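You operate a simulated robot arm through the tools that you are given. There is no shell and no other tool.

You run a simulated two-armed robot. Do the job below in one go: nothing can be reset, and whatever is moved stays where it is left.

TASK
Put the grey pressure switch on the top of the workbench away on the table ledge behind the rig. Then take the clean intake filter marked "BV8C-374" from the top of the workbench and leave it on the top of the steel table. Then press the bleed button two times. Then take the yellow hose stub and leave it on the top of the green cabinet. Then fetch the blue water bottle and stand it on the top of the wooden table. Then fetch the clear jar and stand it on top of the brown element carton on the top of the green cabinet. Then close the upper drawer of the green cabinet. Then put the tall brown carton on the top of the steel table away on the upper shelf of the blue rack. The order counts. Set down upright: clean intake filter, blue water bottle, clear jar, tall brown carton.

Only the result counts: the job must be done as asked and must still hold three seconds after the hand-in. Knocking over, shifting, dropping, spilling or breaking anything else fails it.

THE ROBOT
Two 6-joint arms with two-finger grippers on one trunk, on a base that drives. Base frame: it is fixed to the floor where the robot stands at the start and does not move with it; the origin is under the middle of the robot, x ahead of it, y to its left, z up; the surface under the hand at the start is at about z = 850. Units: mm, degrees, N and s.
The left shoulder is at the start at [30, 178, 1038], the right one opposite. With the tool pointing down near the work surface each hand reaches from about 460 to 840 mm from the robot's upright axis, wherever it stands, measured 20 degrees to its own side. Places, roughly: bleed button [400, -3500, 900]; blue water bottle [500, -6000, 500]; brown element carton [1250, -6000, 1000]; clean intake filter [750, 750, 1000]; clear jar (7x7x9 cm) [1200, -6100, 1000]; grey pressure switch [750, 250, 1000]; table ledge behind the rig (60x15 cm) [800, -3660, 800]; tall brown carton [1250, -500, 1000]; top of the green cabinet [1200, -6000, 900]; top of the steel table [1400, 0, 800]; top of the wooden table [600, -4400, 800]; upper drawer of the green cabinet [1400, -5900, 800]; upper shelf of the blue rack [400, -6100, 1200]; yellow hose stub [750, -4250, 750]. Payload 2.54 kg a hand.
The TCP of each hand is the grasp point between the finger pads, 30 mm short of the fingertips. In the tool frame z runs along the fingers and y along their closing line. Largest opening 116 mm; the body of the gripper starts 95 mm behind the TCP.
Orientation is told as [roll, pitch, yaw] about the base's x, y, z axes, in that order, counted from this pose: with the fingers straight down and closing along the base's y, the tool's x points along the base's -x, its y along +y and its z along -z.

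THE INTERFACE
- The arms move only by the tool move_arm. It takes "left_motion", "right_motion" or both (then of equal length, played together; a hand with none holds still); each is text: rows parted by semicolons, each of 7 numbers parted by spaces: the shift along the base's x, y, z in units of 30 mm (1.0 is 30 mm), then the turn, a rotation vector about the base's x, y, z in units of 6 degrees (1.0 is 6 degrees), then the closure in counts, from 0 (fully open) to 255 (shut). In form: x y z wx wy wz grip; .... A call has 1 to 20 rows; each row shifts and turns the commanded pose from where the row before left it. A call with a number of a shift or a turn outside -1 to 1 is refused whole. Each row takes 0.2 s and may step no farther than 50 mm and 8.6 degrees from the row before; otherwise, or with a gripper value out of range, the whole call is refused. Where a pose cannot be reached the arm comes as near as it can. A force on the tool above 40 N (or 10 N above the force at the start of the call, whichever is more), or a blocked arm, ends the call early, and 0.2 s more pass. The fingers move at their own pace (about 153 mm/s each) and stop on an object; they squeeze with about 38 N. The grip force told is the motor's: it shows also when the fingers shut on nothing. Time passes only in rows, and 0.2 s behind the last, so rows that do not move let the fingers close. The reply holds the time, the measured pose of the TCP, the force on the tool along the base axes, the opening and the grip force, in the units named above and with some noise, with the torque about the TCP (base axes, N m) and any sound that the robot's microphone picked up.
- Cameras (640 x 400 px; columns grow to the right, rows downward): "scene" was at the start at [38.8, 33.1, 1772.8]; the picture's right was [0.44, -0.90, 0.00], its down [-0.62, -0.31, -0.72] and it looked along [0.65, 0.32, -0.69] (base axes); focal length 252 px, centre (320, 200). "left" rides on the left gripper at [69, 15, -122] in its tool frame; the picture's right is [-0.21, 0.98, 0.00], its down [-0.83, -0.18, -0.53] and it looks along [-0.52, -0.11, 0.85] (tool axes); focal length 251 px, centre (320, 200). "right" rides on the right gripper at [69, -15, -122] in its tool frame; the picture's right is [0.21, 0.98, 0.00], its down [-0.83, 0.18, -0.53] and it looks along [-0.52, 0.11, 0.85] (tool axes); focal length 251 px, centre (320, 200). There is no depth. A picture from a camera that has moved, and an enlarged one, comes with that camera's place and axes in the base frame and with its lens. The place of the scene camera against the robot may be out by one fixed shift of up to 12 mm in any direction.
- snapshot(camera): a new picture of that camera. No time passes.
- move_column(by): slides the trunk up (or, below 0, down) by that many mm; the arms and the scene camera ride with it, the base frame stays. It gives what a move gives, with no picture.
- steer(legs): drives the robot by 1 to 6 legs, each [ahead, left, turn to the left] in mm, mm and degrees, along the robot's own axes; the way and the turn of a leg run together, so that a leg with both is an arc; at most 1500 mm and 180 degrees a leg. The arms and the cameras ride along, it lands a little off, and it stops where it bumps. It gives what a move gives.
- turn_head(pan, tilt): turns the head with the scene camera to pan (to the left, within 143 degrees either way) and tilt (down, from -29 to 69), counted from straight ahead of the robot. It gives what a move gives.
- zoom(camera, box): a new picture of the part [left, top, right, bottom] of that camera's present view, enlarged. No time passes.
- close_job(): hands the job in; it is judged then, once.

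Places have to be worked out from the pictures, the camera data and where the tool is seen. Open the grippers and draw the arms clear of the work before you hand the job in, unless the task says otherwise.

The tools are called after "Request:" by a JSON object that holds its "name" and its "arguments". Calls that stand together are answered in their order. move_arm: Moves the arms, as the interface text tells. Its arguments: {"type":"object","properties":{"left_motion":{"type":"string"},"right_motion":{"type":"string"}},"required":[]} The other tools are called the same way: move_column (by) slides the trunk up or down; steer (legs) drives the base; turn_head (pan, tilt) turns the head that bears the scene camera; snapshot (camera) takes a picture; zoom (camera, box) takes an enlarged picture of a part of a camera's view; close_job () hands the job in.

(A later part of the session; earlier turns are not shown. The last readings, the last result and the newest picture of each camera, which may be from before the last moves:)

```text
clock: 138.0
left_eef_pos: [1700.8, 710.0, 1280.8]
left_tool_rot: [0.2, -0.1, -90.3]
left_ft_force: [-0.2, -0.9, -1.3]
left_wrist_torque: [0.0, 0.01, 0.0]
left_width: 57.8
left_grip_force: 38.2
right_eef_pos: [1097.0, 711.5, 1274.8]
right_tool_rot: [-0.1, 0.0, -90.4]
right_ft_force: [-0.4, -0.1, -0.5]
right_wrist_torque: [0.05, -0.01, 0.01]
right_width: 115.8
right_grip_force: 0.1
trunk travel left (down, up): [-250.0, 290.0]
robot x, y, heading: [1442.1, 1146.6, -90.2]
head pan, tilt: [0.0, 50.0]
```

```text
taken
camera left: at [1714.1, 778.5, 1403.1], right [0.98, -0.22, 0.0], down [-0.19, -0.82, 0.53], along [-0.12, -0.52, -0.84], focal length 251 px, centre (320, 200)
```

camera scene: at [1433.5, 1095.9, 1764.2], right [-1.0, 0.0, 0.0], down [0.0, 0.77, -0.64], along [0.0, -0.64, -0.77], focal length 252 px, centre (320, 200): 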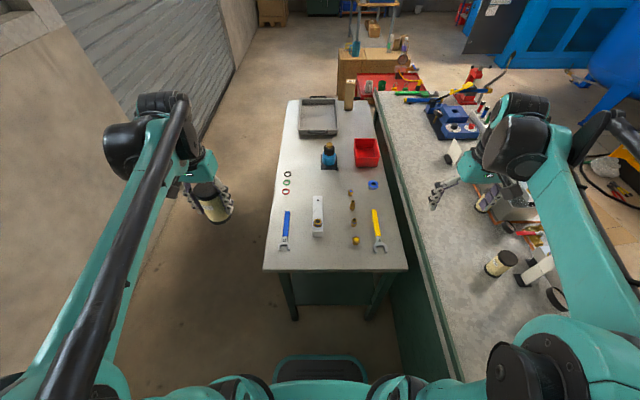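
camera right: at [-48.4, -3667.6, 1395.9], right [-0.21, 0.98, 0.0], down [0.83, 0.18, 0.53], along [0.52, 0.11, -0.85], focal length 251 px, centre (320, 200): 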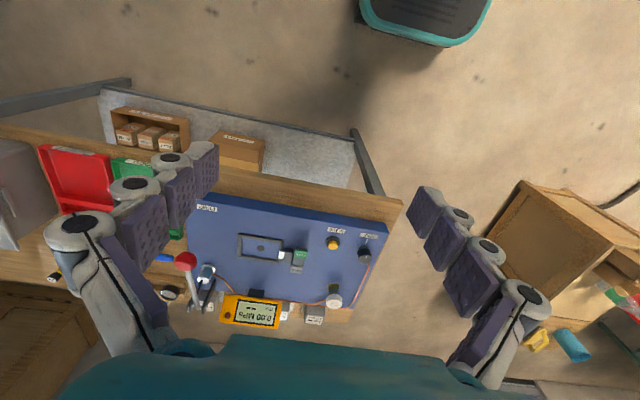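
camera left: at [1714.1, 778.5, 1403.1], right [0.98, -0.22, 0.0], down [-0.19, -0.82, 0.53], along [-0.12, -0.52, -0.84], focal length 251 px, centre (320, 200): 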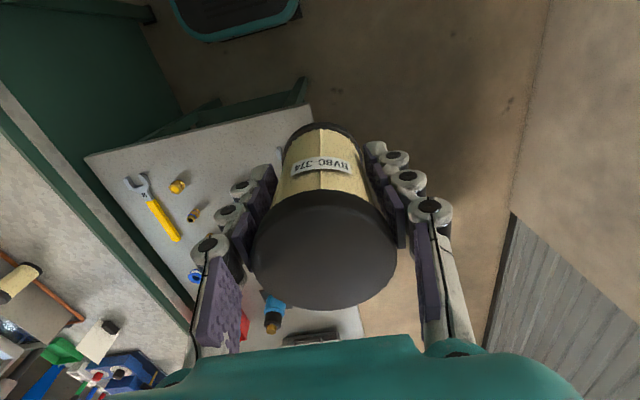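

Spot confirmed between the cylinder (1442,498) and fitting (1271,528). I move the left hand to (1357,590) and start lowering.

Request:
{"name": "move_arm", "arguments": {"left_motion": "-0.955 -0.333 0 0 0 0 255;-0.955 -0.333 0 0 0 0 255;-0.955 -0.333 0 0 0 0 255;-0.955 -0.333 0 0 0 0 255;-0.955 -0.333 0 0 0 0 255;-0.955 -0.333 0 0 0 0 255;-0.955 -0.333 0 0 0 0 255;-0.955 -0.333 0 0 0 0 255;-0.955 -0.333 0 0 0 0 255;-0.955 -0.333 0 0 0 0 255;-0.955 -0.333 0 0 0 0 255;-0.955 -0.333 0 0 0 0 255;0 0 -1 0 0 0 255;0 0 -1 0 0 0 255;0 0 -1 0 0 0 255;0 0 -1 0 0 0 255;0 0 -1 0 0 0 255;0 0 -1 0 0 0 255;0 0 -1 0 0 0 255;0 0 -1 0 0 0 255"}}

Request:
{"name": "snapshot", "arguments": {"camera": "left"}}

Request:
{"name": "zoom", "arguments": {"camera": "scene", "box": [250, 160, 430, 290]}}

```text
clock: 142.2
left_eef_pos: [1356.7, 590.3, 1040.9]
left_tool_rot: [0.1, -0.1, -90.4]
left_ft_force: [-1.4, 0.3, -2.0]
left_wrist_torque: [0.02, 0.0, -0.03]
left_width: 57.5
left_grip_force: 37.6
right_eef_pos: [1097.1, 709.5, 1274.7]
right_tool_rot: [-0.1, 0.0, -90.3]
right_ft_force: [-0.4, 0.0, 1.0]
right_wrist_torque: [0.03, 0.03, 0.0]
right_width: 116.2
right_grip_force: 0.0
trunk travel left (down, up): [-250.0, 290.0]
robot x, y, heading: [1436.8, 1147.5, -90.0]
head pan, tilt: [0.0, 50.0]
```

```text
taken
camera left: at [1371.6, 658.6, 1162.5], right [0.98, -0.22, 0.0], down [-0.19, -0.82, 0.53], along [-0.12, -0.52, -0.84], focal length 251 px, centre (320, 200)
```

left: 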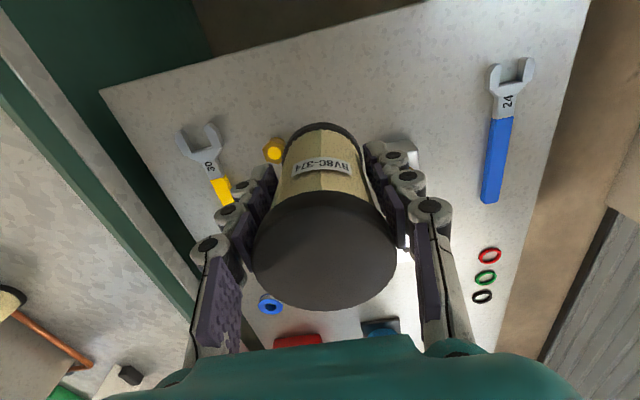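

```text
3.08 times, centred on (340, 225) of scene
camera zoom: at [1433.2, 1095.8, 1764.2], right [-1.0, 0.0, 0.0], down [0.0, 0.77, -0.64], along [0.0, -0.64, -0.77], focal length 776 px, centre (258, 123)
```

zoom: 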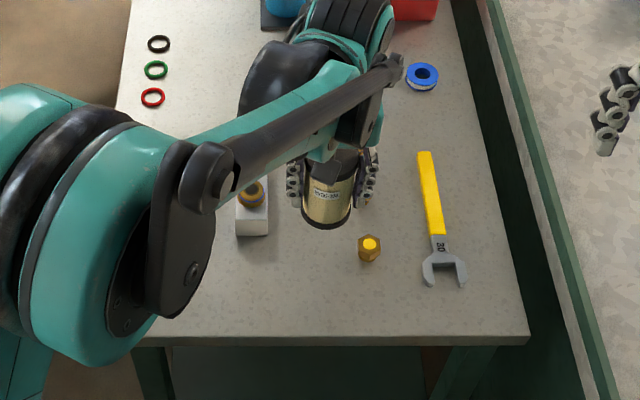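

Clear around the spot. I lower to just above contact.

Request:
{"name": "move_arm", "arguments": {"left_motion": "0 0.1 -1 0 0 0 255;0 0 -1 0 0 0 255;0 0 -1 0 0 0 255;0 0 -1 0 0 0 255;0 0 -1 0 0 0 255;0 0 -0.6 0 0 0 255;0 0 -0.2 0 0 0 255;0 0 -0.1 0 0 0 255"}}

Request:
{"name": "move_arm", "arguments": {"left_motion": "0 0 -0.06 0 0 0 255;0 0 -0.06 0 0 0 255"}}

```text
clock: 143.6
left_eef_pos: [1355.8, 593.4, 876.7]
left_tool_rot: [0.1, 0.0, -90.3]
left_ft_force: [-0.4, 1.9, 10.9]
left_wrist_torque: [0.1, 0.05, 0.04]
left_width: 57.8
left_grip_force: 38.0
right_eef_pos: [1097.9, 711.8, 1275.1]
right_tool_rot: [-0.1, 0.0, -90.4]
right_ft_force: [0.0, 0.3, 0.4]
right_wrist_torque: [0.04, 0.0, 0.03]
right_width: 115.8
right_grip_force: 0.0
trunk travel left (down, up): [-250.0, 290.0]
robot x, y, heading: [1438.9, 1147.4, -90.2]
head pan, tilt: [0.0, 50.0]
stopped in row 7 (left hand): the force on the tool passed its limit at 46 N (the readings are from after the stop); the commanded pose is now the measured one
```

```text
clock: 144.2
left_eef_pos: [1356.1, 594.0, 875.7]
left_tool_rot: [0.2, -0.2, -90.3]
left_ft_force: [1.2, 3.9, 27.0]
left_wrist_torque: [0.18, 0.01, 0.07]
left_width: 57.6
left_grip_force: 37.7
right_eef_pos: [1097.3, 713.6, 1275.3]
right_tool_rot: [-0.1, -0.1, -90.5]
right_ft_force: [-1.1, -0.3, -1.3]
right_wrist_torque: [0.01, 0.0, 0.01]
right_width: 116.1
right_grip_force: 0.2
trunk travel left (down, up): [-250.0, 290.0]
robot x, y, heading: [1437.8, 1145.5, -90.2]
head pan, tilt: [0.0, 50.0]
stopped in row 2 (left hand): the force on the tool passed its limit at 44 N (the readings are from after the stop); the commanded pose is now the measured one
```

Contact at z≈876, so the steel table top is at about 820. I release slowly and check.

Request:
{"name": "move_arm", "arguments": {"left_motion": "0 0 0.05 0 0 0 200;0 0 0 0 0 0 100;0 0 0 0 0 0 90;0 0 0 0 0 0 90"}}

Request:
{"name": "snapshot", "arguments": {"camera": "left"}}

```text
clock: 145.2
left_eef_pos: [1356.1, 592.2, 875.4]
left_tool_rot: [0.1, -0.3, -90.3]
left_ft_force: [-0.6, 0.2, 0.4]
left_wrist_torque: [-0.01, 0.01, -0.07]
left_width: 74.9
left_grip_force: 0.1
right_eef_pos: [1097.2, 710.8, 1274.6]
right_tool_rot: [-0.1, -0.1, -90.2]
right_ft_force: [-0.8, 0.0, 0.5]
right_wrist_torque: [0.02, -0.03, -0.03]
right_width: 115.9
right_grip_force: 0.0
trunk travel left (down, up): [-250.0, 290.0]
robot x, y, heading: [1440.5, 1148.6, -90.4]
head pan, tilt: [0.0, 50.0]
```

```text
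taken
camera left: at [1370.3, 660.7, 998.1], right [0.98, -0.22, 0.0], down [-0.19, -0.82, 0.54], along [-0.12, -0.52, -0.84], focal length 251 px, centre (320, 200)
```

left: 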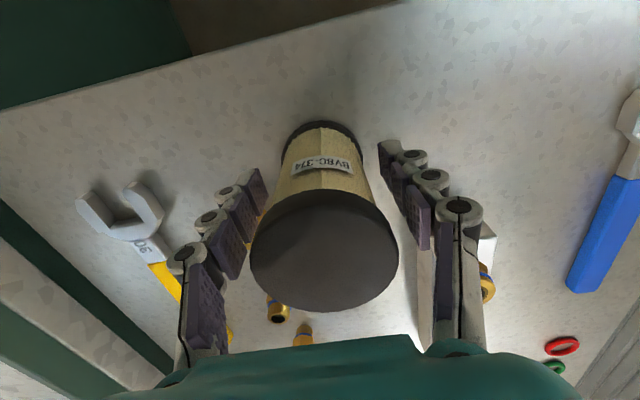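

The filter stands free. I lift the hand straight up.

Request:
{"name": "move_arm", "arguments": {"left_motion": "0 0 0.5 0 0 0 80;0 0 1 0 0 0 80;0 0 1 0 0 0 80;0 0 1 0 0 0 80;0 0 1 0 0 0 80;0 0 1 0 0 0 0;0 0 1 0 0 0 0;0 0 1 0 0 0 0;0 0 1 0 0 0 0;0 0 1 0 0 0 0;0 0 1 0 0 0 0;0 0 1 0 0 0 0;0 0 1 0 0 0 0;0 0 1 0 0 0 0"}}

Request:
{"name": "snapshot", "arguments": {"camera": "left"}}

Request:
{"name": "move_arm", "arguments": {"left_motion": "1 0.2 0 0 0 0 0;1 0.2 0 0 0 0 0;1 0.2 0 0 0 0 0;1 0.2 0 0 0 0 0;1 0.2 0 0 0 0 0;1 0.2 0 0 0 0 0;1 0.2 0 0 0 0 0;1 0.2 0 0 0 0 0;1 0.2 0 0 0 0 0;1 0.2 0 0 0 0 0;1 0.2 0 0 0 0 0"}}

Request:
{"name": "snapshot", "arguments": {"camera": "scene"}}

```text
clock: 148.2
left_eef_pos: [1354.9, 592.2, 1280.9]
left_tool_rot: [0.2, -0.1, -90.4]
left_ft_force: [0.2, -0.9, 0.5]
left_wrist_torque: [0.01, 0.01, -0.02]
left_width: 116.2
left_grip_force: 0.0
right_eef_pos: [1096.3, 711.2, 1275.2]
right_tool_rot: [-0.1, 0.0, -90.4]
right_ft_force: [0.3, -0.1, 0.1]
right_wrist_torque: [-0.04, 0.03, -0.02]
right_width: 115.9
right_grip_force: 0.0
trunk travel left (down, up): [-250.0, 290.0]
robot x, y, heading: [1443.5, 1147.9, -90.1]
head pan, tilt: [0.0, 50.0]
```

```text
taken
camera left: at [1370.5, 661.2, 1403.1], right [0.98, -0.22, 0.0], down [-0.19, -0.82, 0.54], along [-0.12, -0.52, -0.84], focal length 251 px, centre (320, 200)
```

left: 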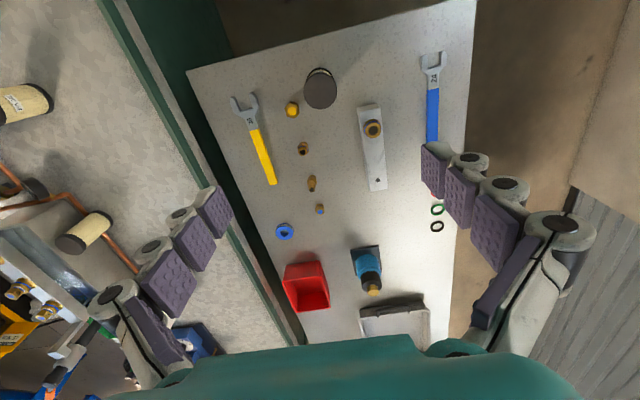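

```text
clock: 150.6
left_eef_pos: [1685.7, 659.3, 1280.3]
left_tool_rot: [0.0, -0.2, -90.3]
left_ft_force: [0.8, -0.5, 0.2]
left_wrist_torque: [-0.01, 0.01, 0.03]
left_width: 115.8
left_grip_force: 0.0
right_eef_pos: [1097.4, 711.7, 1276.0]
right_tool_rot: [-0.2, 0.0, -90.3]
right_ft_force: [-0.2, 0.3, 0.2]
right_wrist_torque: [0.0, 0.02, 0.0]
right_width: 115.9
right_grip_force: 0.1
trunk travel left (down, up): [-250.0, 290.0]
robot x, y, heading: [1441.4, 1144.8, -90.3]
head pan, tilt: [0.0, 50.0]
```

```text
taken
camera scene: at [1434.6, 1096.7, 1764.3], right [-1.0, 0.0, 0.0], down [0.0, 0.77, -0.64], along [0.0, -0.64, -0.77], focal length 252 px, centre (320, 200)
```

scene: 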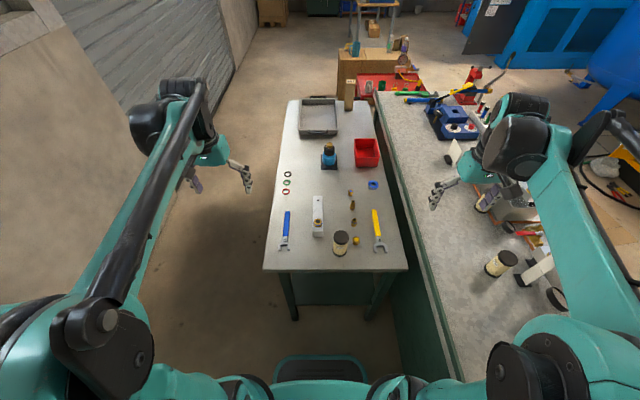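

Filter is placed. For the way to the rig I check the aisle beyond the steel table toward the shutter.

Request:
{"name": "turn_head", "arguments": {"pan": 40, "tilt": 30}}

Request:
{"name": "snapshot", "arguments": {"camera": "scene"}}

```text
clock: 151.6
left_eef_pos: [1684.3, 658.8, 1280.1]
left_tool_rot: [0.1, -0.2, -90.2]
left_ft_force: [-1.0, -1.2, 0.1]
left_wrist_torque: [0.01, 0.03, 0.01]
left_width: 115.9
left_grip_force: 0.1
right_eef_pos: [1096.6, 712.6, 1274.4]
right_tool_rot: [-0.1, 0.0, -90.2]
right_ft_force: [0.2, 1.6, 0.6]
right_wrist_torque: [-0.01, 0.0, 0.0]
right_width: 115.9
right_grip_force: 0.1
trunk travel left (down, up): [-250.0, 290.0]
robot x, y, heading: [1440.3, 1145.6, -90.2]
head pan, tilt: [40.0, 30.0]
```

```text
taken
camera scene: at [1491.4, 1104.0, 1793.8], right [-0.77, -0.64, 0.0], down [-0.32, 0.38, -0.87], along [0.55, -0.67, -0.5], focal length 252 px, centre (320, 200)
```

scene: 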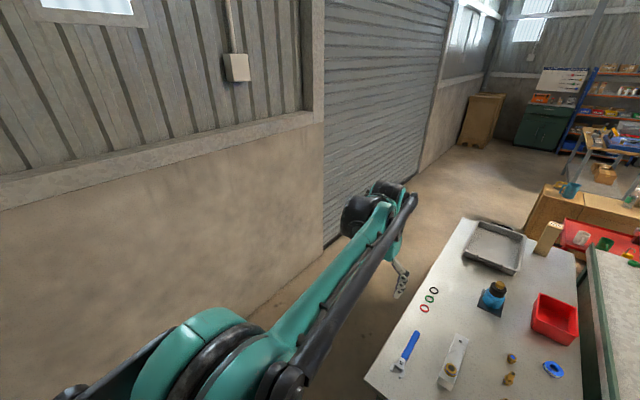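

The lane between the steel table (x 1648) and the wall (x≈2700) is wide enough; I take it southwards in stages.

Request:
{"name": "steer", "arguments": {"legs": [[0, 690, 0.2], [1300, 0, 0]]}}

```text
clock: 161.6
left_eef_pos: [2361.6, -649.9, 1279.4]
left_tool_rot: [0.0, -0.1, -91.1]
left_ft_force: [-0.2, 0.1, 0.3]
left_wrist_torque: [0.02, 0.0, 0.0]
left_width: 116.0
left_grip_force: 0.0
right_eef_pos: [1774.2, -587.3, 1275.3]
right_tool_rot: [-0.2, 0.1, -91.1]
right_ft_force: [0.7, -0.6, 0.5]
right_wrist_torque: [0.01, -0.02, 0.01]
right_width: 115.8
right_grip_force: 0.0
trunk travel left (down, up): [-250.0, 290.0]
robot x, y, heading: [2123.9, -162.6, -91.2]
head pan, tilt: [40.0, 30.0]
```

Request:
{"name": "steer", "arguments": {"legs": [[1350, 0, 1.2], [1380, 0, 0]]}}

```text
clock: 174.9
left_eef_pos: [2316.8, -3383.6, 1280.1]
left_tool_rot: [0.1, -0.2, -91.3]
left_ft_force: [0.2, 0.1, 0.5]
left_wrist_torque: [0.0, -0.03, -0.02]
left_width: 116.2
left_grip_force: 0.0
right_eef_pos: [1730.0, -3324.3, 1274.7]
right_tool_rot: [-0.2, 0.0, -91.2]
right_ft_force: [-0.1, 0.6, 1.0]
right_wrist_torque: [0.01, 0.0, -0.02]
right_width: 115.8
right_grip_force: 0.1
trunk travel left (down, up): [-250.0, 290.0]
robot x, y, heading: [2076.8, -2890.0, -91.1]
head pan, tilt: [40.0, 30.0]
```

Request:
{"name": "steer", "arguments": {"legs": [[0, -1435, 1.1]]}}

Request:
{"name": "turn_head", "arguments": {"pan": -10, "tilt": 50}}

Request:
{"name": "snapshot", "arguments": {"camera": "scene"}}

Request:
{"name": "snapshot", "arguments": {"camera": "right"}}

```text
clock: 182.1
left_eef_pos: [899.9, -3392.1, 1280.3]
left_tool_rot: [0.2, -0.2, -86.9]
left_ft_force: [-0.4, -0.7, 0.3]
left_wrist_torque: [0.03, -0.01, -0.01]
left_width: 116.2
left_grip_force: 0.1
right_eef_pos: [309.6, -3376.4, 1275.4]
right_tool_rot: [-0.1, 0.0, -86.9]
right_ft_force: [0.9, 0.3, 0.4]
right_wrist_torque: [-0.02, 0.03, -0.01]
right_width: 115.9
right_grip_force: 0.1
trunk travel left (down, up): [-250.0, 290.0]
robot x, y, heading: [628.2, -2921.1, -86.6]
head pan, tilt: [40.0, 30.0]
```

```text
clock: 183.3
left_eef_pos: [900.1, -3393.4, 1279.8]
left_tool_rot: [0.0, -0.2, -86.9]
left_ft_force: [-0.5, -0.1, 0.1]
left_wrist_torque: [-0.02, 0.01, 0.03]
left_width: 115.7
left_grip_force: 0.2
right_eef_pos: [308.2, -3376.3, 1274.5]
right_tool_rot: [-0.1, 0.0, -86.8]
right_ft_force: [-0.1, 0.5, 0.2]
right_wrist_torque: [0.0, -0.01, -0.01]
right_width: 115.9
right_grip_force: 0.0
trunk travel left (down, up): [-250.0, 290.0]
robot x, y, heading: [624.6, -2919.5, -86.6]
head pan, tilt: [-10.0, 50.0]
```

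```text
taken
camera scene: at [608.8, -2970.0, 1764.3], right [-0.99, 0.12, 0.0], down [0.09, 0.76, -0.64], along [-0.08, -0.64, -0.77], focal length 252 px, centre (320, 200)
```

scene: 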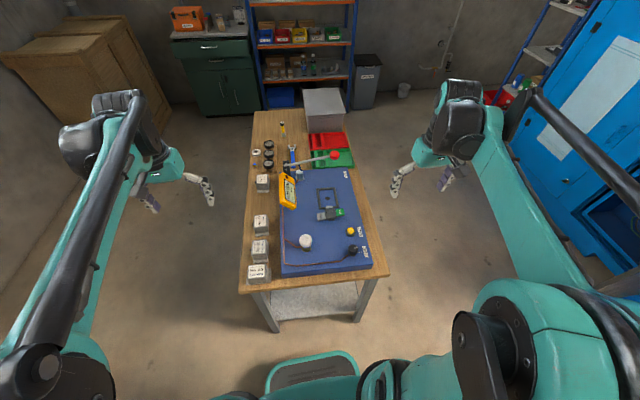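

```text
taken
camera right: at [291.6, -3306.5, 1395.8], right [0.96, 0.27, 0.0], down [0.23, -0.81, 0.53], along [0.14, -0.51, -0.85], focal length 251 px, centre (320, 200)
```

right: 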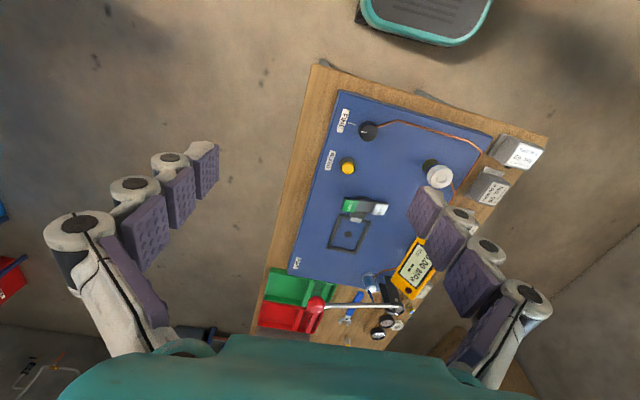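

The bleed button is seen near (412,-3518,870). I zoom in for its shape.

Request:
{"name": "zoom", "arguments": {"camera": "right", "box": [310, 110, 410, 190]}}

Request:
{"name": "zoom", "arguments": {"camera": "scene", "box": [320, 200, 400, 260]}}

```text
5.00 times, centred on (360, 150) of right
camera zoom: at [291.6, -3306.5, 1395.8], right [0.96, 0.27, 0.0], down [0.23, -0.81, 0.53], along [0.14, -0.51, -0.85], focal length 1257 px, centre (120, 450)
```

zoom: 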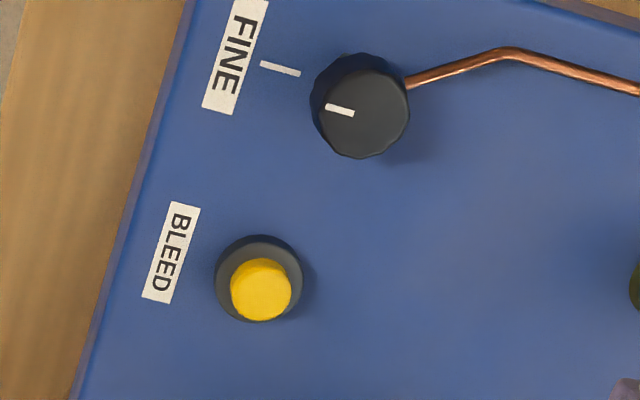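

```text
6.67 times, centred on (360, 230) of scene
camera zoom: at [608.8, -2970.0, 1764.3], right [-0.99, 0.12, 0.0], down [0.09, 0.76, -0.64], along [-0.08, -0.64, -0.77], focal length 1682 px, centre (53, 0)
```

zoom: 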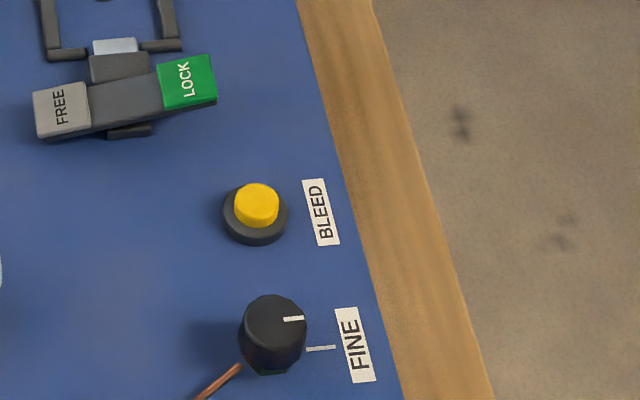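

I close the right gripper and bring its fingertips above the button.

Request:
{"name": "move_arm", "arguments": {"right_motion": "0.713 -0.96 0 0 0 0 255;0.713 -0.96 0 0 0 0 255;0.713 -0.96 0 0 0 0 255;0.713 -0.96 0 0 0 0 255;0.713 -0.96 0 0 0 0 255;0 0 -1 0 0 -0.1 255;0 0 -1 0 0 -0.1 255;0 0 -1 0 0 -0.1 255;0 0 -1 0 0 -0.1 255;0 0 -1 0 0 -0.1 255;0 0 -1 0 0 0 255;0 0 -1 0 0 0 255;0 0 -1 0 0 0 255;0 0 -1 0 0 0 255;0 0 -1 0 0 0 255"}}

Request:
{"name": "snapshot", "arguments": {"camera": "right"}}

Request:
{"name": "zoom", "arguments": {"camera": "scene", "box": [300, 170, 420, 270]}}

```text
clock: 186.5
left_eef_pos: [900.3, -3394.1, 1279.7]
left_tool_rot: [0.0, -0.2, -87.0]
left_ft_force: [0.3, 0.2, 0.7]
left_wrist_torque: [0.01, -0.02, -0.02]
left_width: 115.8
left_grip_force: 0.1
right_eef_pos: [415.8, -3521.9, 974.3]
right_tool_rot: [-0.2, 0.0, -89.8]
right_ft_force: [0.5, -0.9, 0.2]
right_wrist_torque: [0.01, -0.01, 0.0]
right_width: 0.0
right_grip_force: 28.3
trunk travel left (down, up): [-250.0, 290.0]
robot x, y, heading: [626.3, -2922.9, -86.8]
head pan, tilt: [-10.0, 50.0]
```

```text
taken
camera right: at [401.8, -3450.6, 1095.6], right [0.98, 0.22, 0.0], down [0.18, -0.83, 0.53], along [0.11, -0.52, -0.85], focal length 251 px, centre (320, 200)
```

right: 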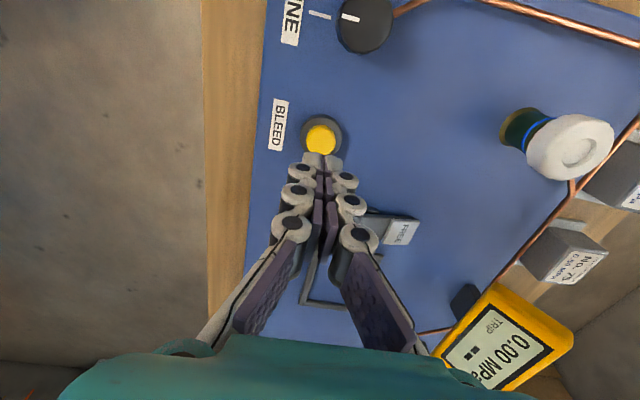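

```text
4.00 times, centred on (360, 220) of scene
camera zoom: at [608.4, -2971.0, 1764.2], right [-0.99, 0.12, 0.0], down [0.09, 0.76, -0.64], along [-0.08, -0.64, -0.77], focal length 1010 px, centre (160, 120)
```

zoom: 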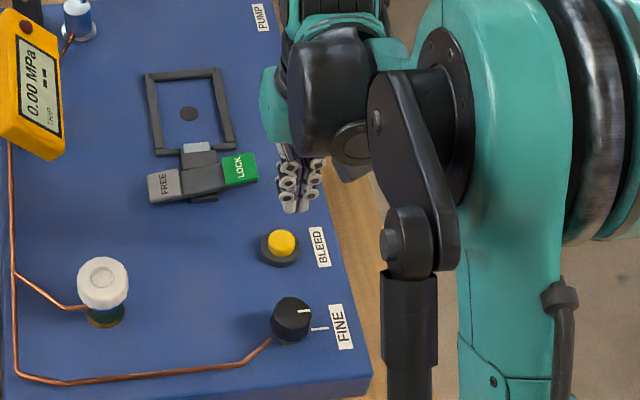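

Lined up with the button. I lower to just above it, then press with small steps.

Request:
{"name": "move_arm", "arguments": {"right_motion": "0.07 -0.03 -1 0 0 0 255;0 0 -0.8 0 0 0 255"}}

Request:
{"name": "zoom", "arguments": {"camera": "right", "box": [260, 90, 400, 200]}}

Request:
{"name": "zoom", "arguments": {"camera": "scene", "box": [330, 200, 390, 250]}}

```text
clock: 187.1
left_eef_pos: [899.6, -3393.4, 1279.0]
left_tool_rot: [0.0, -0.2, -86.9]
left_ft_force: [0.4, 0.5, -0.4]
left_wrist_torque: [-0.01, -0.03, 0.0]
left_width: 116.0
left_grip_force: 0.1
right_eef_pos: [418.7, -3520.0, 922.8]
right_tool_rot: [-0.1, 0.0, -89.9]
right_ft_force: [0.0, 0.1, 0.1]
right_wrist_torque: [0.0, 0.01, 0.0]
right_width: 0.1
right_grip_force: 28.7
trunk travel left (down, up): [-250.0, 290.0]
robot x, y, heading: [623.6, -2919.4, -86.9]
head pan, tilt: [-10.0, 50.0]
```

```text
3.64 times, centred on (330, 145) of right
camera zoom: at [404.8, -3450.4, 1042.5], right [0.98, 0.22, 0.0], down [0.18, -0.83, 0.53], along [0.11, -0.52, -0.85], focal length 914 px, centre (284, 400)
```

zoom: 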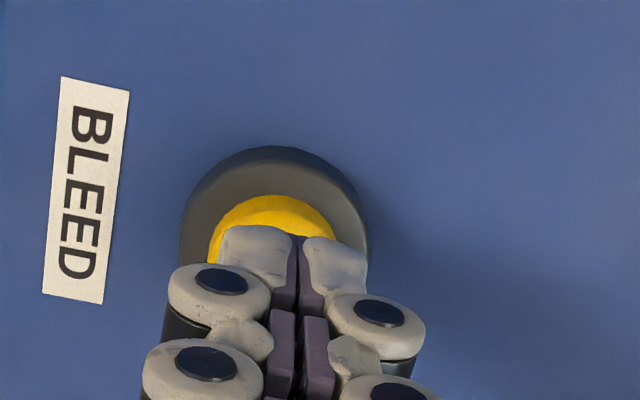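

```text
8.00 times, centred on (360, 225) of scene
camera zoom: at [608.6, -2970.0, 1764.3], right [-0.99, 0.12, 0.0], down [0.09, 0.76, -0.64], along [-0.08, -0.64, -0.77], focal length 2019 px, centre (0, 0)
```

zoom: 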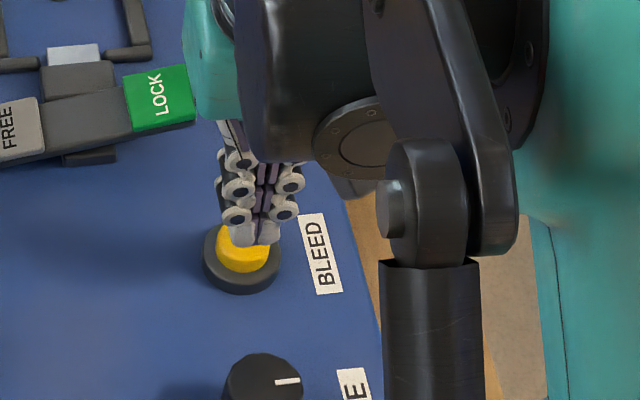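

Request:
{"name": "move_arm", "arguments": {"right_motion": "-0.03 0.05 -0.3 0 0 0 255;0 0 -0.1 0 0 0 255;0 0 -0.1 0 0 0 255;0 0 -0.1 0 0 0 255;0 0 -0.1 0 0 0 255"}}

```text
clock: 188.3
left_eef_pos: [899.1, -3393.1, 1280.0]
left_tool_rot: [0.1, -0.2, -86.9]
left_ft_force: [-0.4, 0.4, 1.0]
left_wrist_torque: [0.01, -0.02, 0.0]
left_width: 116.1
left_grip_force: 0.0
right_eef_pos: [418.3, -3519.0, 899.8]
right_tool_rot: [-0.1, -0.1, -89.9]
right_ft_force: [0.1, -0.1, 0.1]
right_wrist_torque: [0.01, 0.01, 0.02]
right_width: 0.1
right_grip_force: 28.7
trunk travel left (down, up): [-250.0, 290.0]
robot x, y, heading: [622.4, -2921.2, -86.9]
head pan, tilt: [-10.0, 50.0]
```

Request:
{"name": "move_arm", "arguments": {"right_motion": "0 0 -0.08 0 0 0 255;0 0 -0.08 0 0 0 255;0 0 -0.08 0 0 0 255"}}

Request:
{"name": "zoom", "arguments": {"camera": "right", "box": [260, 90, 400, 200]}}

```text
clock: 189.1
left_eef_pos: [899.5, -3393.3, 1280.4]
left_tool_rot: [0.2, -0.2, -86.9]
left_ft_force: [0.3, 0.0, 0.0]
left_wrist_torque: [-0.01, 0.02, 0.01]
left_width: 115.9
left_grip_force: 0.1
right_eef_pos: [416.9, -3518.9, 892.6]
right_tool_rot: [-0.2, 0.0, -89.8]
right_ft_force: [0.8, -0.8, 5.1]
right_wrist_torque: [-0.05, -0.03, 0.05]
right_width: 6.3
right_grip_force: 28.4
trunk travel left (down, up): [-250.0, 290.0]
robot x, y, heading: [625.4, -2921.4, -86.8]
head pan, tilt: [-10.0, 50.0]
heard: click
```

```text
3.64 times, centred on (330, 145) of right
camera zoom: at [403.3, -3448.8, 1013.2], right [0.98, 0.22, 0.0], down [0.18, -0.83, 0.53], along [0.11, -0.52, -0.85], focal length 914 px, centre (284, 400)
```

zoom: 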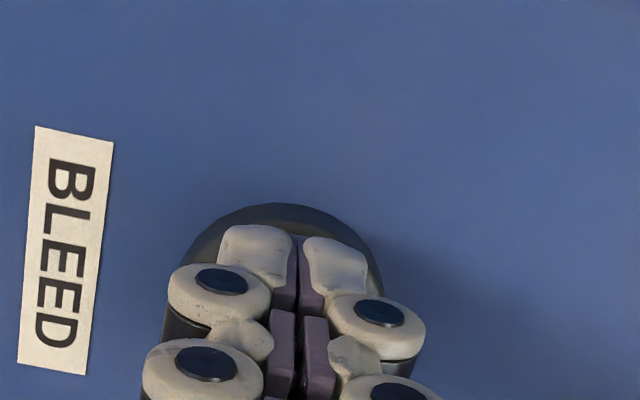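

A click was heard: first press. I raise the hand to release the button.

Request:
{"name": "move_arm", "arguments": {"right_motion": "0 0 0.25 0 0 0 255;0 0 0.25 0 0 0 255;0 0 0 0 0 0 255"}}

Request:
{"name": "zoom", "arguments": {"camera": "right", "box": [260, 90, 400, 200]}}

```text
clock: 189.9
left_eef_pos: [900.1, -3392.3, 1280.5]
left_tool_rot: [0.1, -0.2, -86.8]
left_ft_force: [0.9, -0.7, -0.9]
left_wrist_torque: [0.01, 0.01, 0.01]
left_width: 115.9
left_grip_force: 0.1
right_eef_pos: [418.0, -3519.0, 909.2]
right_tool_rot: [-0.1, 0.0, -89.8]
right_ft_force: [0.3, -0.4, 1.1]
right_wrist_torque: [0.01, -0.03, -0.01]
right_width: 0.0
right_grip_force: 28.5
trunk travel left (down, up): [-250.0, 290.0]
robot x, y, heading: [623.5, -2919.7, -86.8]
head pan, tilt: [-10.0, 50.0]
```

```text
3.64 times, centred on (330, 145) of right
camera zoom: at [402.9, -3449.1, 1028.5], right [0.98, 0.22, 0.0], down [0.18, -0.83, 0.53], along [0.11, -0.52, -0.85], focal length 914 px, centre (284, 400)
```

zoom: 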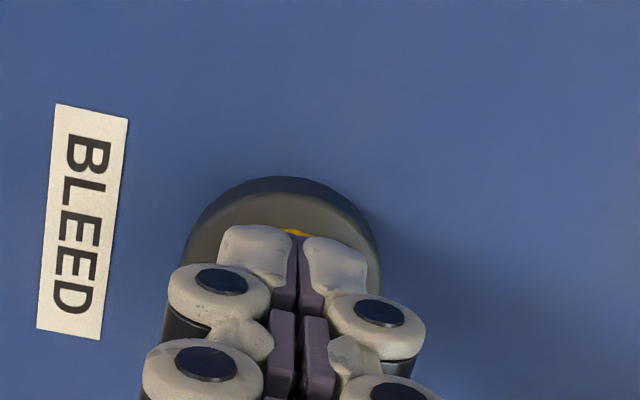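

Second press: down 17 mm again in small steps.

Request:
{"name": "move_arm", "arguments": {"right_motion": "0 0 -0.3 0 0 0 255;0 0 -0.08 0 0 0 255;0 0 -0.08 0 0 0 255;0 0 -0.08 0 0 0 255"}}

```text
clock: 190.9
left_eef_pos: [899.4, -3391.9, 1281.6]
left_tool_rot: [0.2, -0.3, -86.9]
left_ft_force: [-0.1, 0.3, -0.1]
left_wrist_torque: [-0.02, 0.0, 0.01]
left_width: 115.9
left_grip_force: 0.0
right_eef_pos: [416.9, -3518.7, 891.9]
right_tool_rot: [-0.1, 0.0, -89.9]
right_ft_force: [-2.6, -0.8, 11.4]
right_wrist_torque: [-0.17, 0.02, -0.04]
right_width: 6.1
right_grip_force: 28.6
trunk travel left (down, up): [-250.0, 290.0]
robot x, y, heading: [625.4, -2918.8, -86.8]
head pan, tilt: [-10.0, 50.0]
heard: click
```

The second click was heard. I lift the right hand away and look at the hose stub area.

Request:
{"name": "move_arm", "arguments": {"right_motion": "0 0 0.5 0 0 0 255;0 0 1 0 0 0 255;0 0 1 0 0 0 0;0 0 1 0 0 0 0;0 0 1 0 0 0 0;0 0 1 0 0 0 0;0 0 1 0 0 0 0;0 0 1 0 0 0 0;0 0 1 0 0 0 0;0 0 1 0 0 0 0;0 0 1 0 0 0 0;-0.6 0.7 1 0 0 0 0;-0.6 0.7 1 0 0 0 0;-0.6 0.7 0.5 0 0 0 0;-0.6 0.7 0 0 0 0 0;-0.6 0.7 0 0 0 0 0"}}

Request:
{"name": "turn_head", "arguments": {"pan": 0, "tilt": 40}}

Request:
{"name": "snapshot", "arguments": {"camera": "scene"}}

Request:
{"name": "zoom", "arguments": {"camera": "scene", "box": [230, 60, 400, 180]}}

```text
clock: 194.3
left_eef_pos: [899.7, -3390.8, 1281.3]
left_tool_rot: [0.1, -0.3, -87.0]
left_ft_force: [0.3, 0.6, 0.5]
left_wrist_torque: [0.0, -0.01, -0.01]
left_width: 116.3
left_grip_force: 0.0
right_eef_pos: [328.7, -3411.4, 1282.2]
right_tool_rot: [0.0, -0.2, -89.9]
right_ft_force: [0.5, 0.1, 0.1]
right_wrist_torque: [-0.02, -0.03, -0.01]
right_width: 115.9
right_grip_force: 0.0
trunk travel left (down, up): [-250.0, 290.0]
robot x, y, heading: [623.0, -2921.5, -86.7]
head pan, tilt: [-10.0, 50.0]
```

```text
clock: 195.0
left_eef_pos: [899.8, -3394.1, 1280.2]
left_tool_rot: [0.0, -0.2, -86.9]
left_ft_force: [0.0, 0.6, -1.4]
left_wrist_torque: [-0.03, 0.01, -0.01]
left_width: 115.9
left_grip_force: 0.0
right_eef_pos: [327.1, -3413.7, 1281.5]
right_tool_rot: [-0.1, 0.1, -89.9]
right_ft_force: [0.3, -0.6, 0.1]
right_wrist_torque: [0.01, 0.02, -0.01]
right_width: 116.0
right_grip_force: 0.0
trunk travel left (down, up): [-250.0, 290.0]
robot x, y, heading: [624.9, -2919.0, -86.7]
head pan, tilt: [0.0, 40.0]
```

```text
taken
camera scene: at [622.5, -2978.7, 1778.4], right [-1.0, -0.06, 0.0], down [-0.04, 0.64, -0.77], along [0.04, -0.76, -0.64], focal length 252 px, centre (320, 200)
```

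scene: 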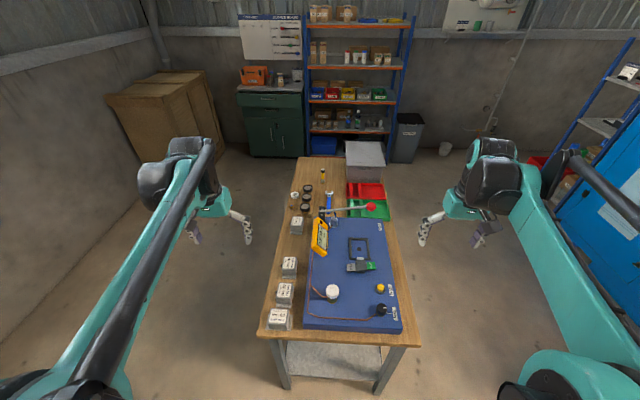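

```text
3.33 times, centred on (315, 120) of scene
camera zoom: at [622.5, -2978.7, 1778.4], right [-1.0, -0.06, 0.0], down [-0.04, 0.64, -0.77], along [0.04, -0.76, -0.64], focal length 841 px, centre (337, 467)
```

zoom: 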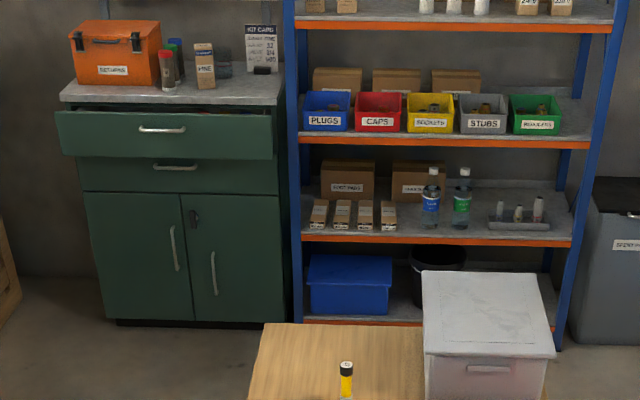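

I can see the cabinet with its partly open upper drawer, jar, "FINE" carton and the rack with the blue bottle. I drive along the +x side of the table to reach the yellow stub.

Request:
{"name": "steer", "arguments": {"legs": [[0, 790, -3.3], [1280, 0, 0], [0, 0, -90]]}}

Request:
{"name": "turn_head", "arguments": {"pan": 10, "tilt": 45}}

Request:
{"name": "snapshot", "arguments": {"camera": "scene"}}

Request:
{"name": "snapshot", "arguments": {"camera": "left"}}

```text
clock: 209.1
left_eef_pos: [946.4, -4440.1, 1280.1]
left_tool_rot: [0.1, -0.2, -178.8]
left_ft_force: [-0.3, 0.6, -0.1]
left_wrist_torque: [0.0, 0.01, -0.01]
left_width: 116.3
left_grip_force: 0.2
right_eef_pos: [945.5, -3867.4, 1282.4]
right_tool_rot: [0.0, 0.0, 178.4]
right_ft_force: [-0.1, -0.1, 0.4]
right_wrist_torque: [0.01, 0.0, 0.03]
right_width: 116.0
right_grip_force: 0.0
trunk travel left (down, up): [-250.0, 290.0]
robot x, y, heading: [1426.5, -4180.8, -178.5]
head pan, tilt: [0.0, 40.0]
```

```text
clock: 209.8
left_eef_pos: [947.4, -4439.7, 1279.7]
left_tool_rot: [0.0, -0.3, -178.7]
left_ft_force: [0.6, 0.3, -0.5]
left_wrist_torque: [0.0, 0.0, 0.0]
left_width: 116.0
left_grip_force: 0.0
right_eef_pos: [945.4, -3867.3, 1282.4]
right_tool_rot: [-0.1, 0.0, 178.3]
right_ft_force: [0.3, -1.0, 0.3]
right_wrist_torque: [0.04, 0.0, 0.0]
right_width: 115.8
right_grip_force: 0.1
trunk travel left (down, up): [-250.0, 290.0]
robot x, y, heading: [1428.4, -4176.2, -178.6]
head pan, tilt: [10.0, 45.0]
```

```text
taken
camera scene: at [1372.7, -4198.5, 1771.2], right [-0.2, 0.98, 0.0], down [0.69, 0.14, -0.71], along [-0.69, -0.14, -0.71], focal length 252 px, centre (320, 200)
```

scene: 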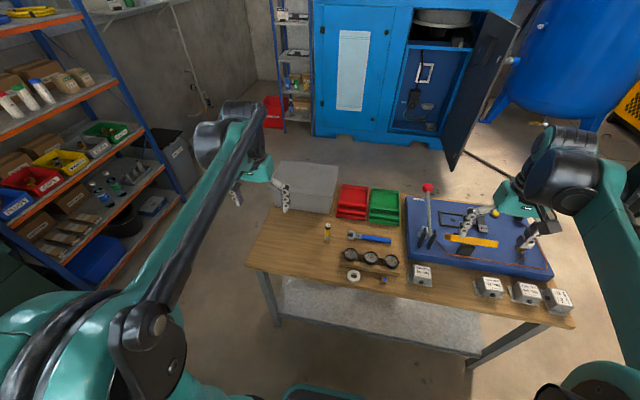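

```text
taken
camera left: at [1016.0, -4453.9, 1402.5], right [-0.19, -0.98, 0.0], down [-0.83, 0.16, 0.54], along [-0.53, 0.1, -0.84], focal length 251 px, centre (320, 200)
```

left: 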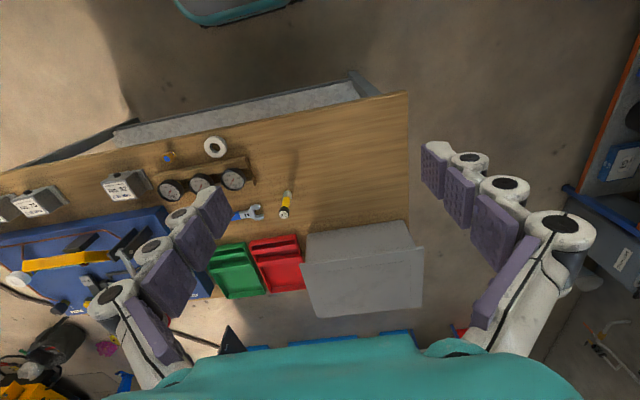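

Request:
{"name": "zoom", "arguments": {"camera": "left", "box": [230, 140, 350, 250]}}

Request:
{"name": "zoom", "arguments": {"camera": "scene", "box": [270, 190, 430, 310]}}

```text
3.64 times, centred on (290, 195) of left
camera zoom: at [1016.0, -4453.9, 1402.5], right [-0.19, -0.98, 0.0], down [-0.83, 0.16, 0.54], along [-0.53, 0.1, -0.84], focal length 914 px, centre (429, 218)
```

zoom: 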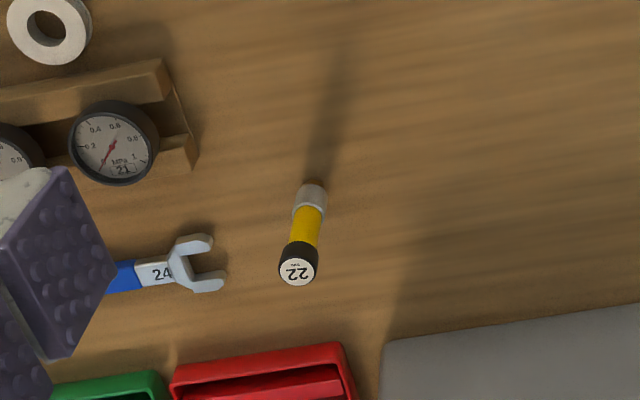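

```text
3.33 times, centred on (350, 250) of scene
camera zoom: at [1372.7, -4198.5, 1771.2], right [-0.2, 0.98, 0.0], down [0.69, 0.14, -0.71], along [-0.69, -0.14, -0.71], focal length 841 px, centre (220, 33)
```

zoom: 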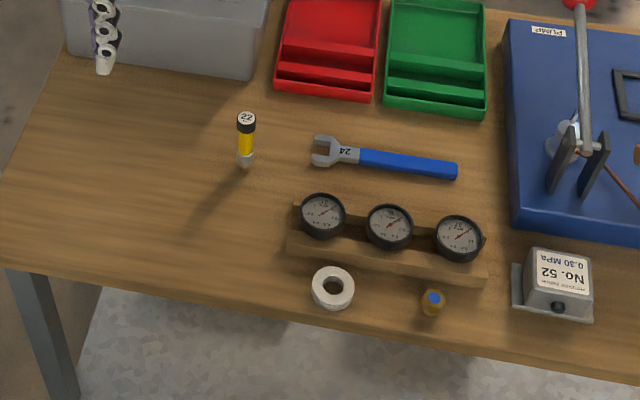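

The stub stands at about (679,-4300), ~105 mm tall, 28 mm thick. I drive 110 mm closer and bring the left hand over it.

Request:
{"name": "steer", "arguments": {"legs": [[110, 0, -1.4]]}}

Request:
{"name": "snapshot", "arguments": {"camera": "left"}}

```text
clock: 211.0
left_eef_pos: [830.9, -4429.4, 1280.0]
left_tool_rot: [0.2, -0.2, 179.9]
left_ft_force: [0.2, 0.5, 0.6]
left_wrist_torque: [-0.01, -0.04, 0.02]
left_width: 115.7
left_grip_force: 0.1
right_eef_pos: [841.7, -3857.7, 1281.2]
right_tool_rot: [-0.1, 0.0, 176.9]
right_ft_force: [0.9, 0.3, 0.5]
right_wrist_torque: [0.02, 0.0, -0.02]
right_width: 116.0
right_grip_force: 0.1
trunk travel left (down, up): [-250.0, 290.0]
robot x, y, heading: [1317.3, -4181.1, -180.3]
head pan, tilt: [10.0, 45.0]
```

```text
taken
camera left: at [899.0, -4445.3, 1402.3], right [-0.22, -0.98, 0.0], down [-0.82, 0.18, 0.54], along [-0.52, 0.11, -0.84], focal length 251 px, centre (320, 200)
```

left: 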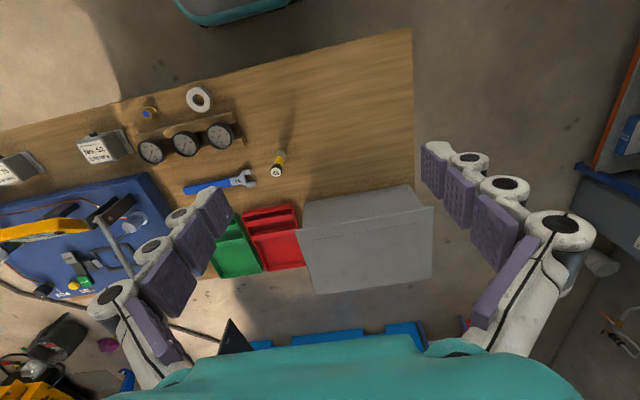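

Request:
{"name": "move_arm", "arguments": {"left_motion": "-0.845 0.717 0 0 0 0 100;-0.845 0.717 0 0 0 0 100;-0.845 0.717 0 0 0 0 100;-0.845 0.717 0 0 0 0 100;-0.845 0.717 0 0 0 0 100;-0.845 0.717 0 0 0 0 100;0 0 -1 0 0 0 100;0 0 -1 0 0 0 100;0 0 -1 0 0 0 100;0 0 -1 0 0 0 100;0 0 -1 0 0 0 100;0 0 -1 0 0 0 100;0 0 -1 0 0 0 100;0 0 -1 0 0 0 100;0 0 -1 0 0 0 100"}}

Request:
{"name": "snapshot", "arguments": {"camera": "left"}}

```text
clock: 214.2
left_eef_pos: [679.7, -4301.3, 1009.3]
left_tool_rot: [0.1, -0.2, 179.9]
left_ft_force: [-0.3, 0.5, 0.0]
left_wrist_torque: [0.01, 0.02, 0.01]
left_width: 70.5
left_grip_force: 0.0
right_eef_pos: [843.5, -3857.5, 1282.0]
right_tool_rot: [0.0, 0.0, 176.9]
right_ft_force: [-0.4, 0.0, 0.1]
right_wrist_torque: [0.01, -0.04, 0.02]
right_width: 116.0
right_grip_force: 0.1
trunk travel left (down, up): [-250.0, 290.0]
robot x, y, heading: [1320.6, -4185.8, -180.0]
head pan, tilt: [10.0, 45.0]
```

```text
taken
camera left: at [748.2, -4316.5, 1132.4], right [-0.22, -0.98, 0.0], down [-0.82, 0.18, 0.54], along [-0.52, 0.11, -0.84], focal length 251 px, centre (320, 200)
```

left: 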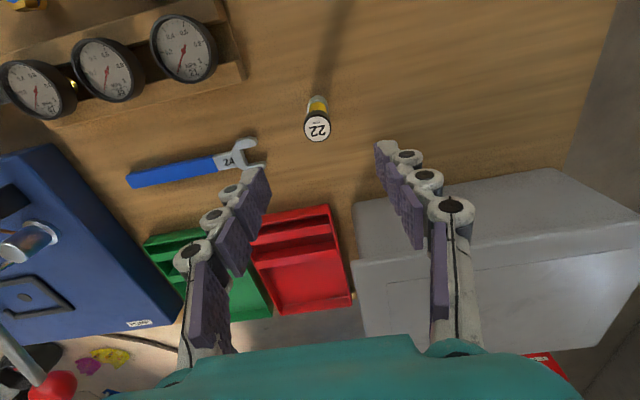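

Stub centred at (684.5,-4301). I shift 5 mm, descend to z≈858 and grip.

Request:
{"name": "move_arm", "arguments": {"left_motion": "0.16 0 -0.8 0 0 0 100;0 0 -0.9 0 0 0 100;0 0 -0.9 0 0 0 100;0 0 -0.9 0 0 0 100;0 0 -0.9 0 0 0 100;0 0 -0.6 0 0 0 100;0 0 0 0 0 0 200;0 0 0 0 0 0 255;0 0 0 0 0 0 255;0 0 0 0 0 0 255"}}

Request:
{"name": "snapshot", "arguments": {"camera": "left"}}

```text
clock: 216.4
left_eef_pos: [682.9, -4301.2, 859.7]
left_tool_rot: [0.1, -0.1, 179.8]
left_ft_force: [0.4, 0.3, -0.1]
left_wrist_torque: [0.02, -0.02, -0.02]
left_width: 22.6
left_grip_force: 37.6
right_eef_pos: [842.5, -3857.7, 1282.2]
right_tool_rot: [-0.1, 0.0, 177.0]
right_ft_force: [-0.3, -0.1, 0.3]
right_wrist_torque: [0.04, -0.02, 0.01]
right_width: 115.9
right_grip_force: 0.0
trunk travel left (down, up): [-250.0, 290.0]
robot x, y, heading: [1318.6, -4178.7, -179.9]
head pan, tilt: [10.0, 45.0]
```

```text
taken
camera left: at [752.4, -4316.8, 982.5], right [-0.22, -0.98, 0.0], down [-0.82, 0.18, 0.54], along [-0.52, 0.11, -0.84], focal length 251 px, centre (320, 200)
```

left: 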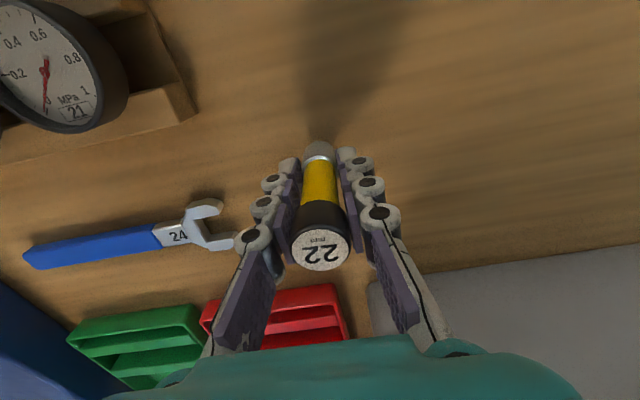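

Gripped (22.6 mm). I lift, retract and turn toward the green cabinet.

Request:
{"name": "move_arm", "arguments": {"left_motion": "0 0 0.5 0 0 0 255;0 0 1 0 0 0 255;0 0 1 0 0 0 255;0 0 1 0 0 0 255;0 0 1 0 0 0 255;0 0 1 0 0 0 255;0 0 1 0 0 0 255;0 0 1 0 0 0 255;0 0 1 0 0 0 255;0 0 1 0 0 0 255;0 0 1 0 0 0 255;0 0 1 0 0 0 255;0 0 1 0 0 0 255;0 0 1 0 0 0 255;1 -1 0 0 0 0 255;1 -1 0 0 0 0 255;1 -1 0 0 0 0 255;1 -1 0 0 0 0 255;1 -1 0 0 0 0 255"}}

Request:
{"name": "steer", "arguments": {"legs": [[-80, 0, 0], [0, 0, 90], [900, 0, 0]]}}

Request:
{"name": "turn_head", "arguments": {"pan": 0, "tilt": 35}}

Request:
{"name": "snapshot", "arguments": {"camera": "scene"}}

```text
clock: 220.4
left_eef_pos: [834.8, -4449.1, 1265.6]
left_tool_rot: [0.1, -0.3, 179.7]
left_ft_force: [0.4, 0.1, -0.1]
left_wrist_torque: [-0.01, 0.04, 0.0]
left_width: 22.2
left_grip_force: 37.5
right_eef_pos: [843.8, -3857.3, 1283.4]
right_tool_rot: [-0.1, -0.1, 176.9]
right_ft_force: [1.0, 0.6, 0.5]
right_wrist_torque: [0.02, 0.02, 0.01]
right_width: 115.9
right_grip_force: 0.1
trunk travel left (down, up): [-250.0, 290.0]
robot x, y, heading: [1317.7, -4180.0, 180.0]
head pan, tilt: [10.0, 45.0]
```

```text
clock: 229.7
left_eef_pos: [1704.9, -5555.2, 1264.9]
left_tool_rot: [0.1, -0.2, -88.1]
left_ft_force: [0.0, -0.3, -1.5]
left_wrist_torque: [0.02, 0.02, 0.0]
left_width: 22.6
left_grip_force: 38.4
right_eef_pos: [1113.0, -5569.5, 1282.0]
right_tool_rot: [-0.1, 0.0, -91.0]
right_ft_force: [0.2, -1.2, -0.1]
right_wrist_torque: [0.02, 0.03, -0.03]
right_width: 116.0
right_grip_force: 0.0
trunk travel left (down, up): [-250.0, 290.0]
robot x, y, heading: [1421.9, -5080.2, -88.0]
head pan, tilt: [10.0, 45.0]
```

```text
clock: 230.4
left_eef_pos: [1704.4, -5555.4, 1265.4]
left_tool_rot: [0.1, -0.2, -88.0]
left_ft_force: [-0.2, -0.2, -0.1]
left_wrist_torque: [0.0, -0.03, 0.02]
left_width: 22.2
left_grip_force: 38.2
right_eef_pos: [1113.0, -5568.8, 1282.4]
right_tool_rot: [-0.1, 0.0, -91.0]
right_ft_force: [0.0, -0.3, 0.1]
right_wrist_torque: [0.03, -0.02, 0.0]
right_width: 116.2
right_grip_force: 0.1
trunk travel left (down, up): [-250.0, 290.0]
robot x, y, heading: [1416.7, -5077.4, -87.9]
head pan, tilt: [0.0, 35.0]
```

```text
taken
camera scene: at [1415.7, -5143.0, 1785.9], right [-1.0, -0.04, 0.0], down [-0.02, 0.57, -0.82], along [0.03, -0.82, -0.57], focal length 252 px, centre (320, 200)
```

scene: 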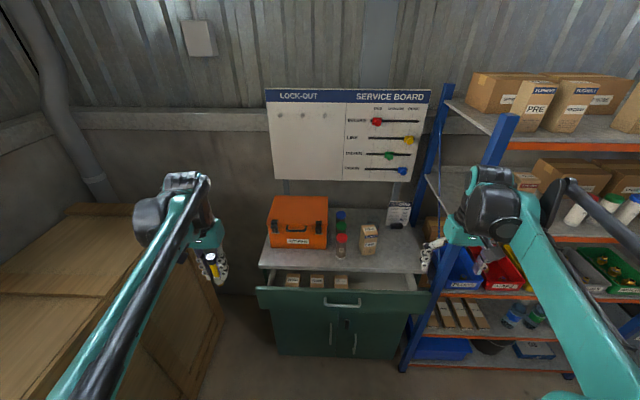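

Request:
{"name": "zoom", "arguments": {"camera": "scene", "box": [240, 180, 440, 320]}}

Request:
{"name": "zoom", "arguments": {"camera": "scene", "box": [320, 190, 430, 270]}}

```text
2.86 times, centred on (340, 250) of scene
camera zoom: at [1415.7, -5143.0, 1785.9], right [-1.0, -0.04, 0.0], down [-0.02, 0.57, -0.82], along [0.03, -0.82, -0.57], focal length 721 px, centre (263, 57)
```

zoom: 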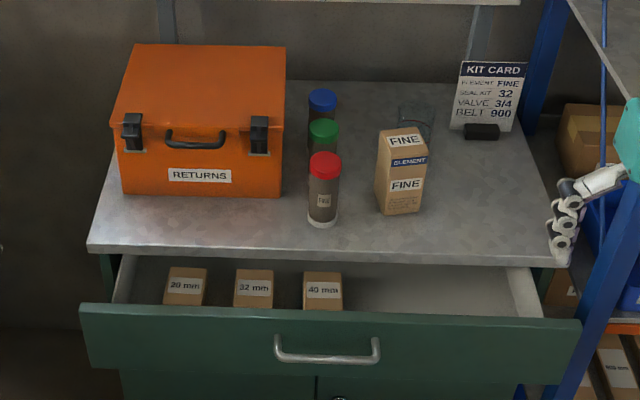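

```text
5.00 times, centred on (375, 230) of scene
camera zoom: at [1415.7, -5143.0, 1785.9], right [-1.0, -0.04, 0.0], down [-0.02, 0.57, -0.82], along [0.03, -0.82, -0.57], focal length 1262 px, centre (45, 50)
```

zoom: 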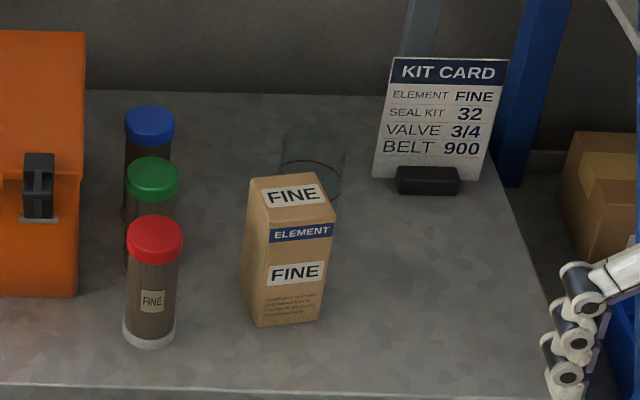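

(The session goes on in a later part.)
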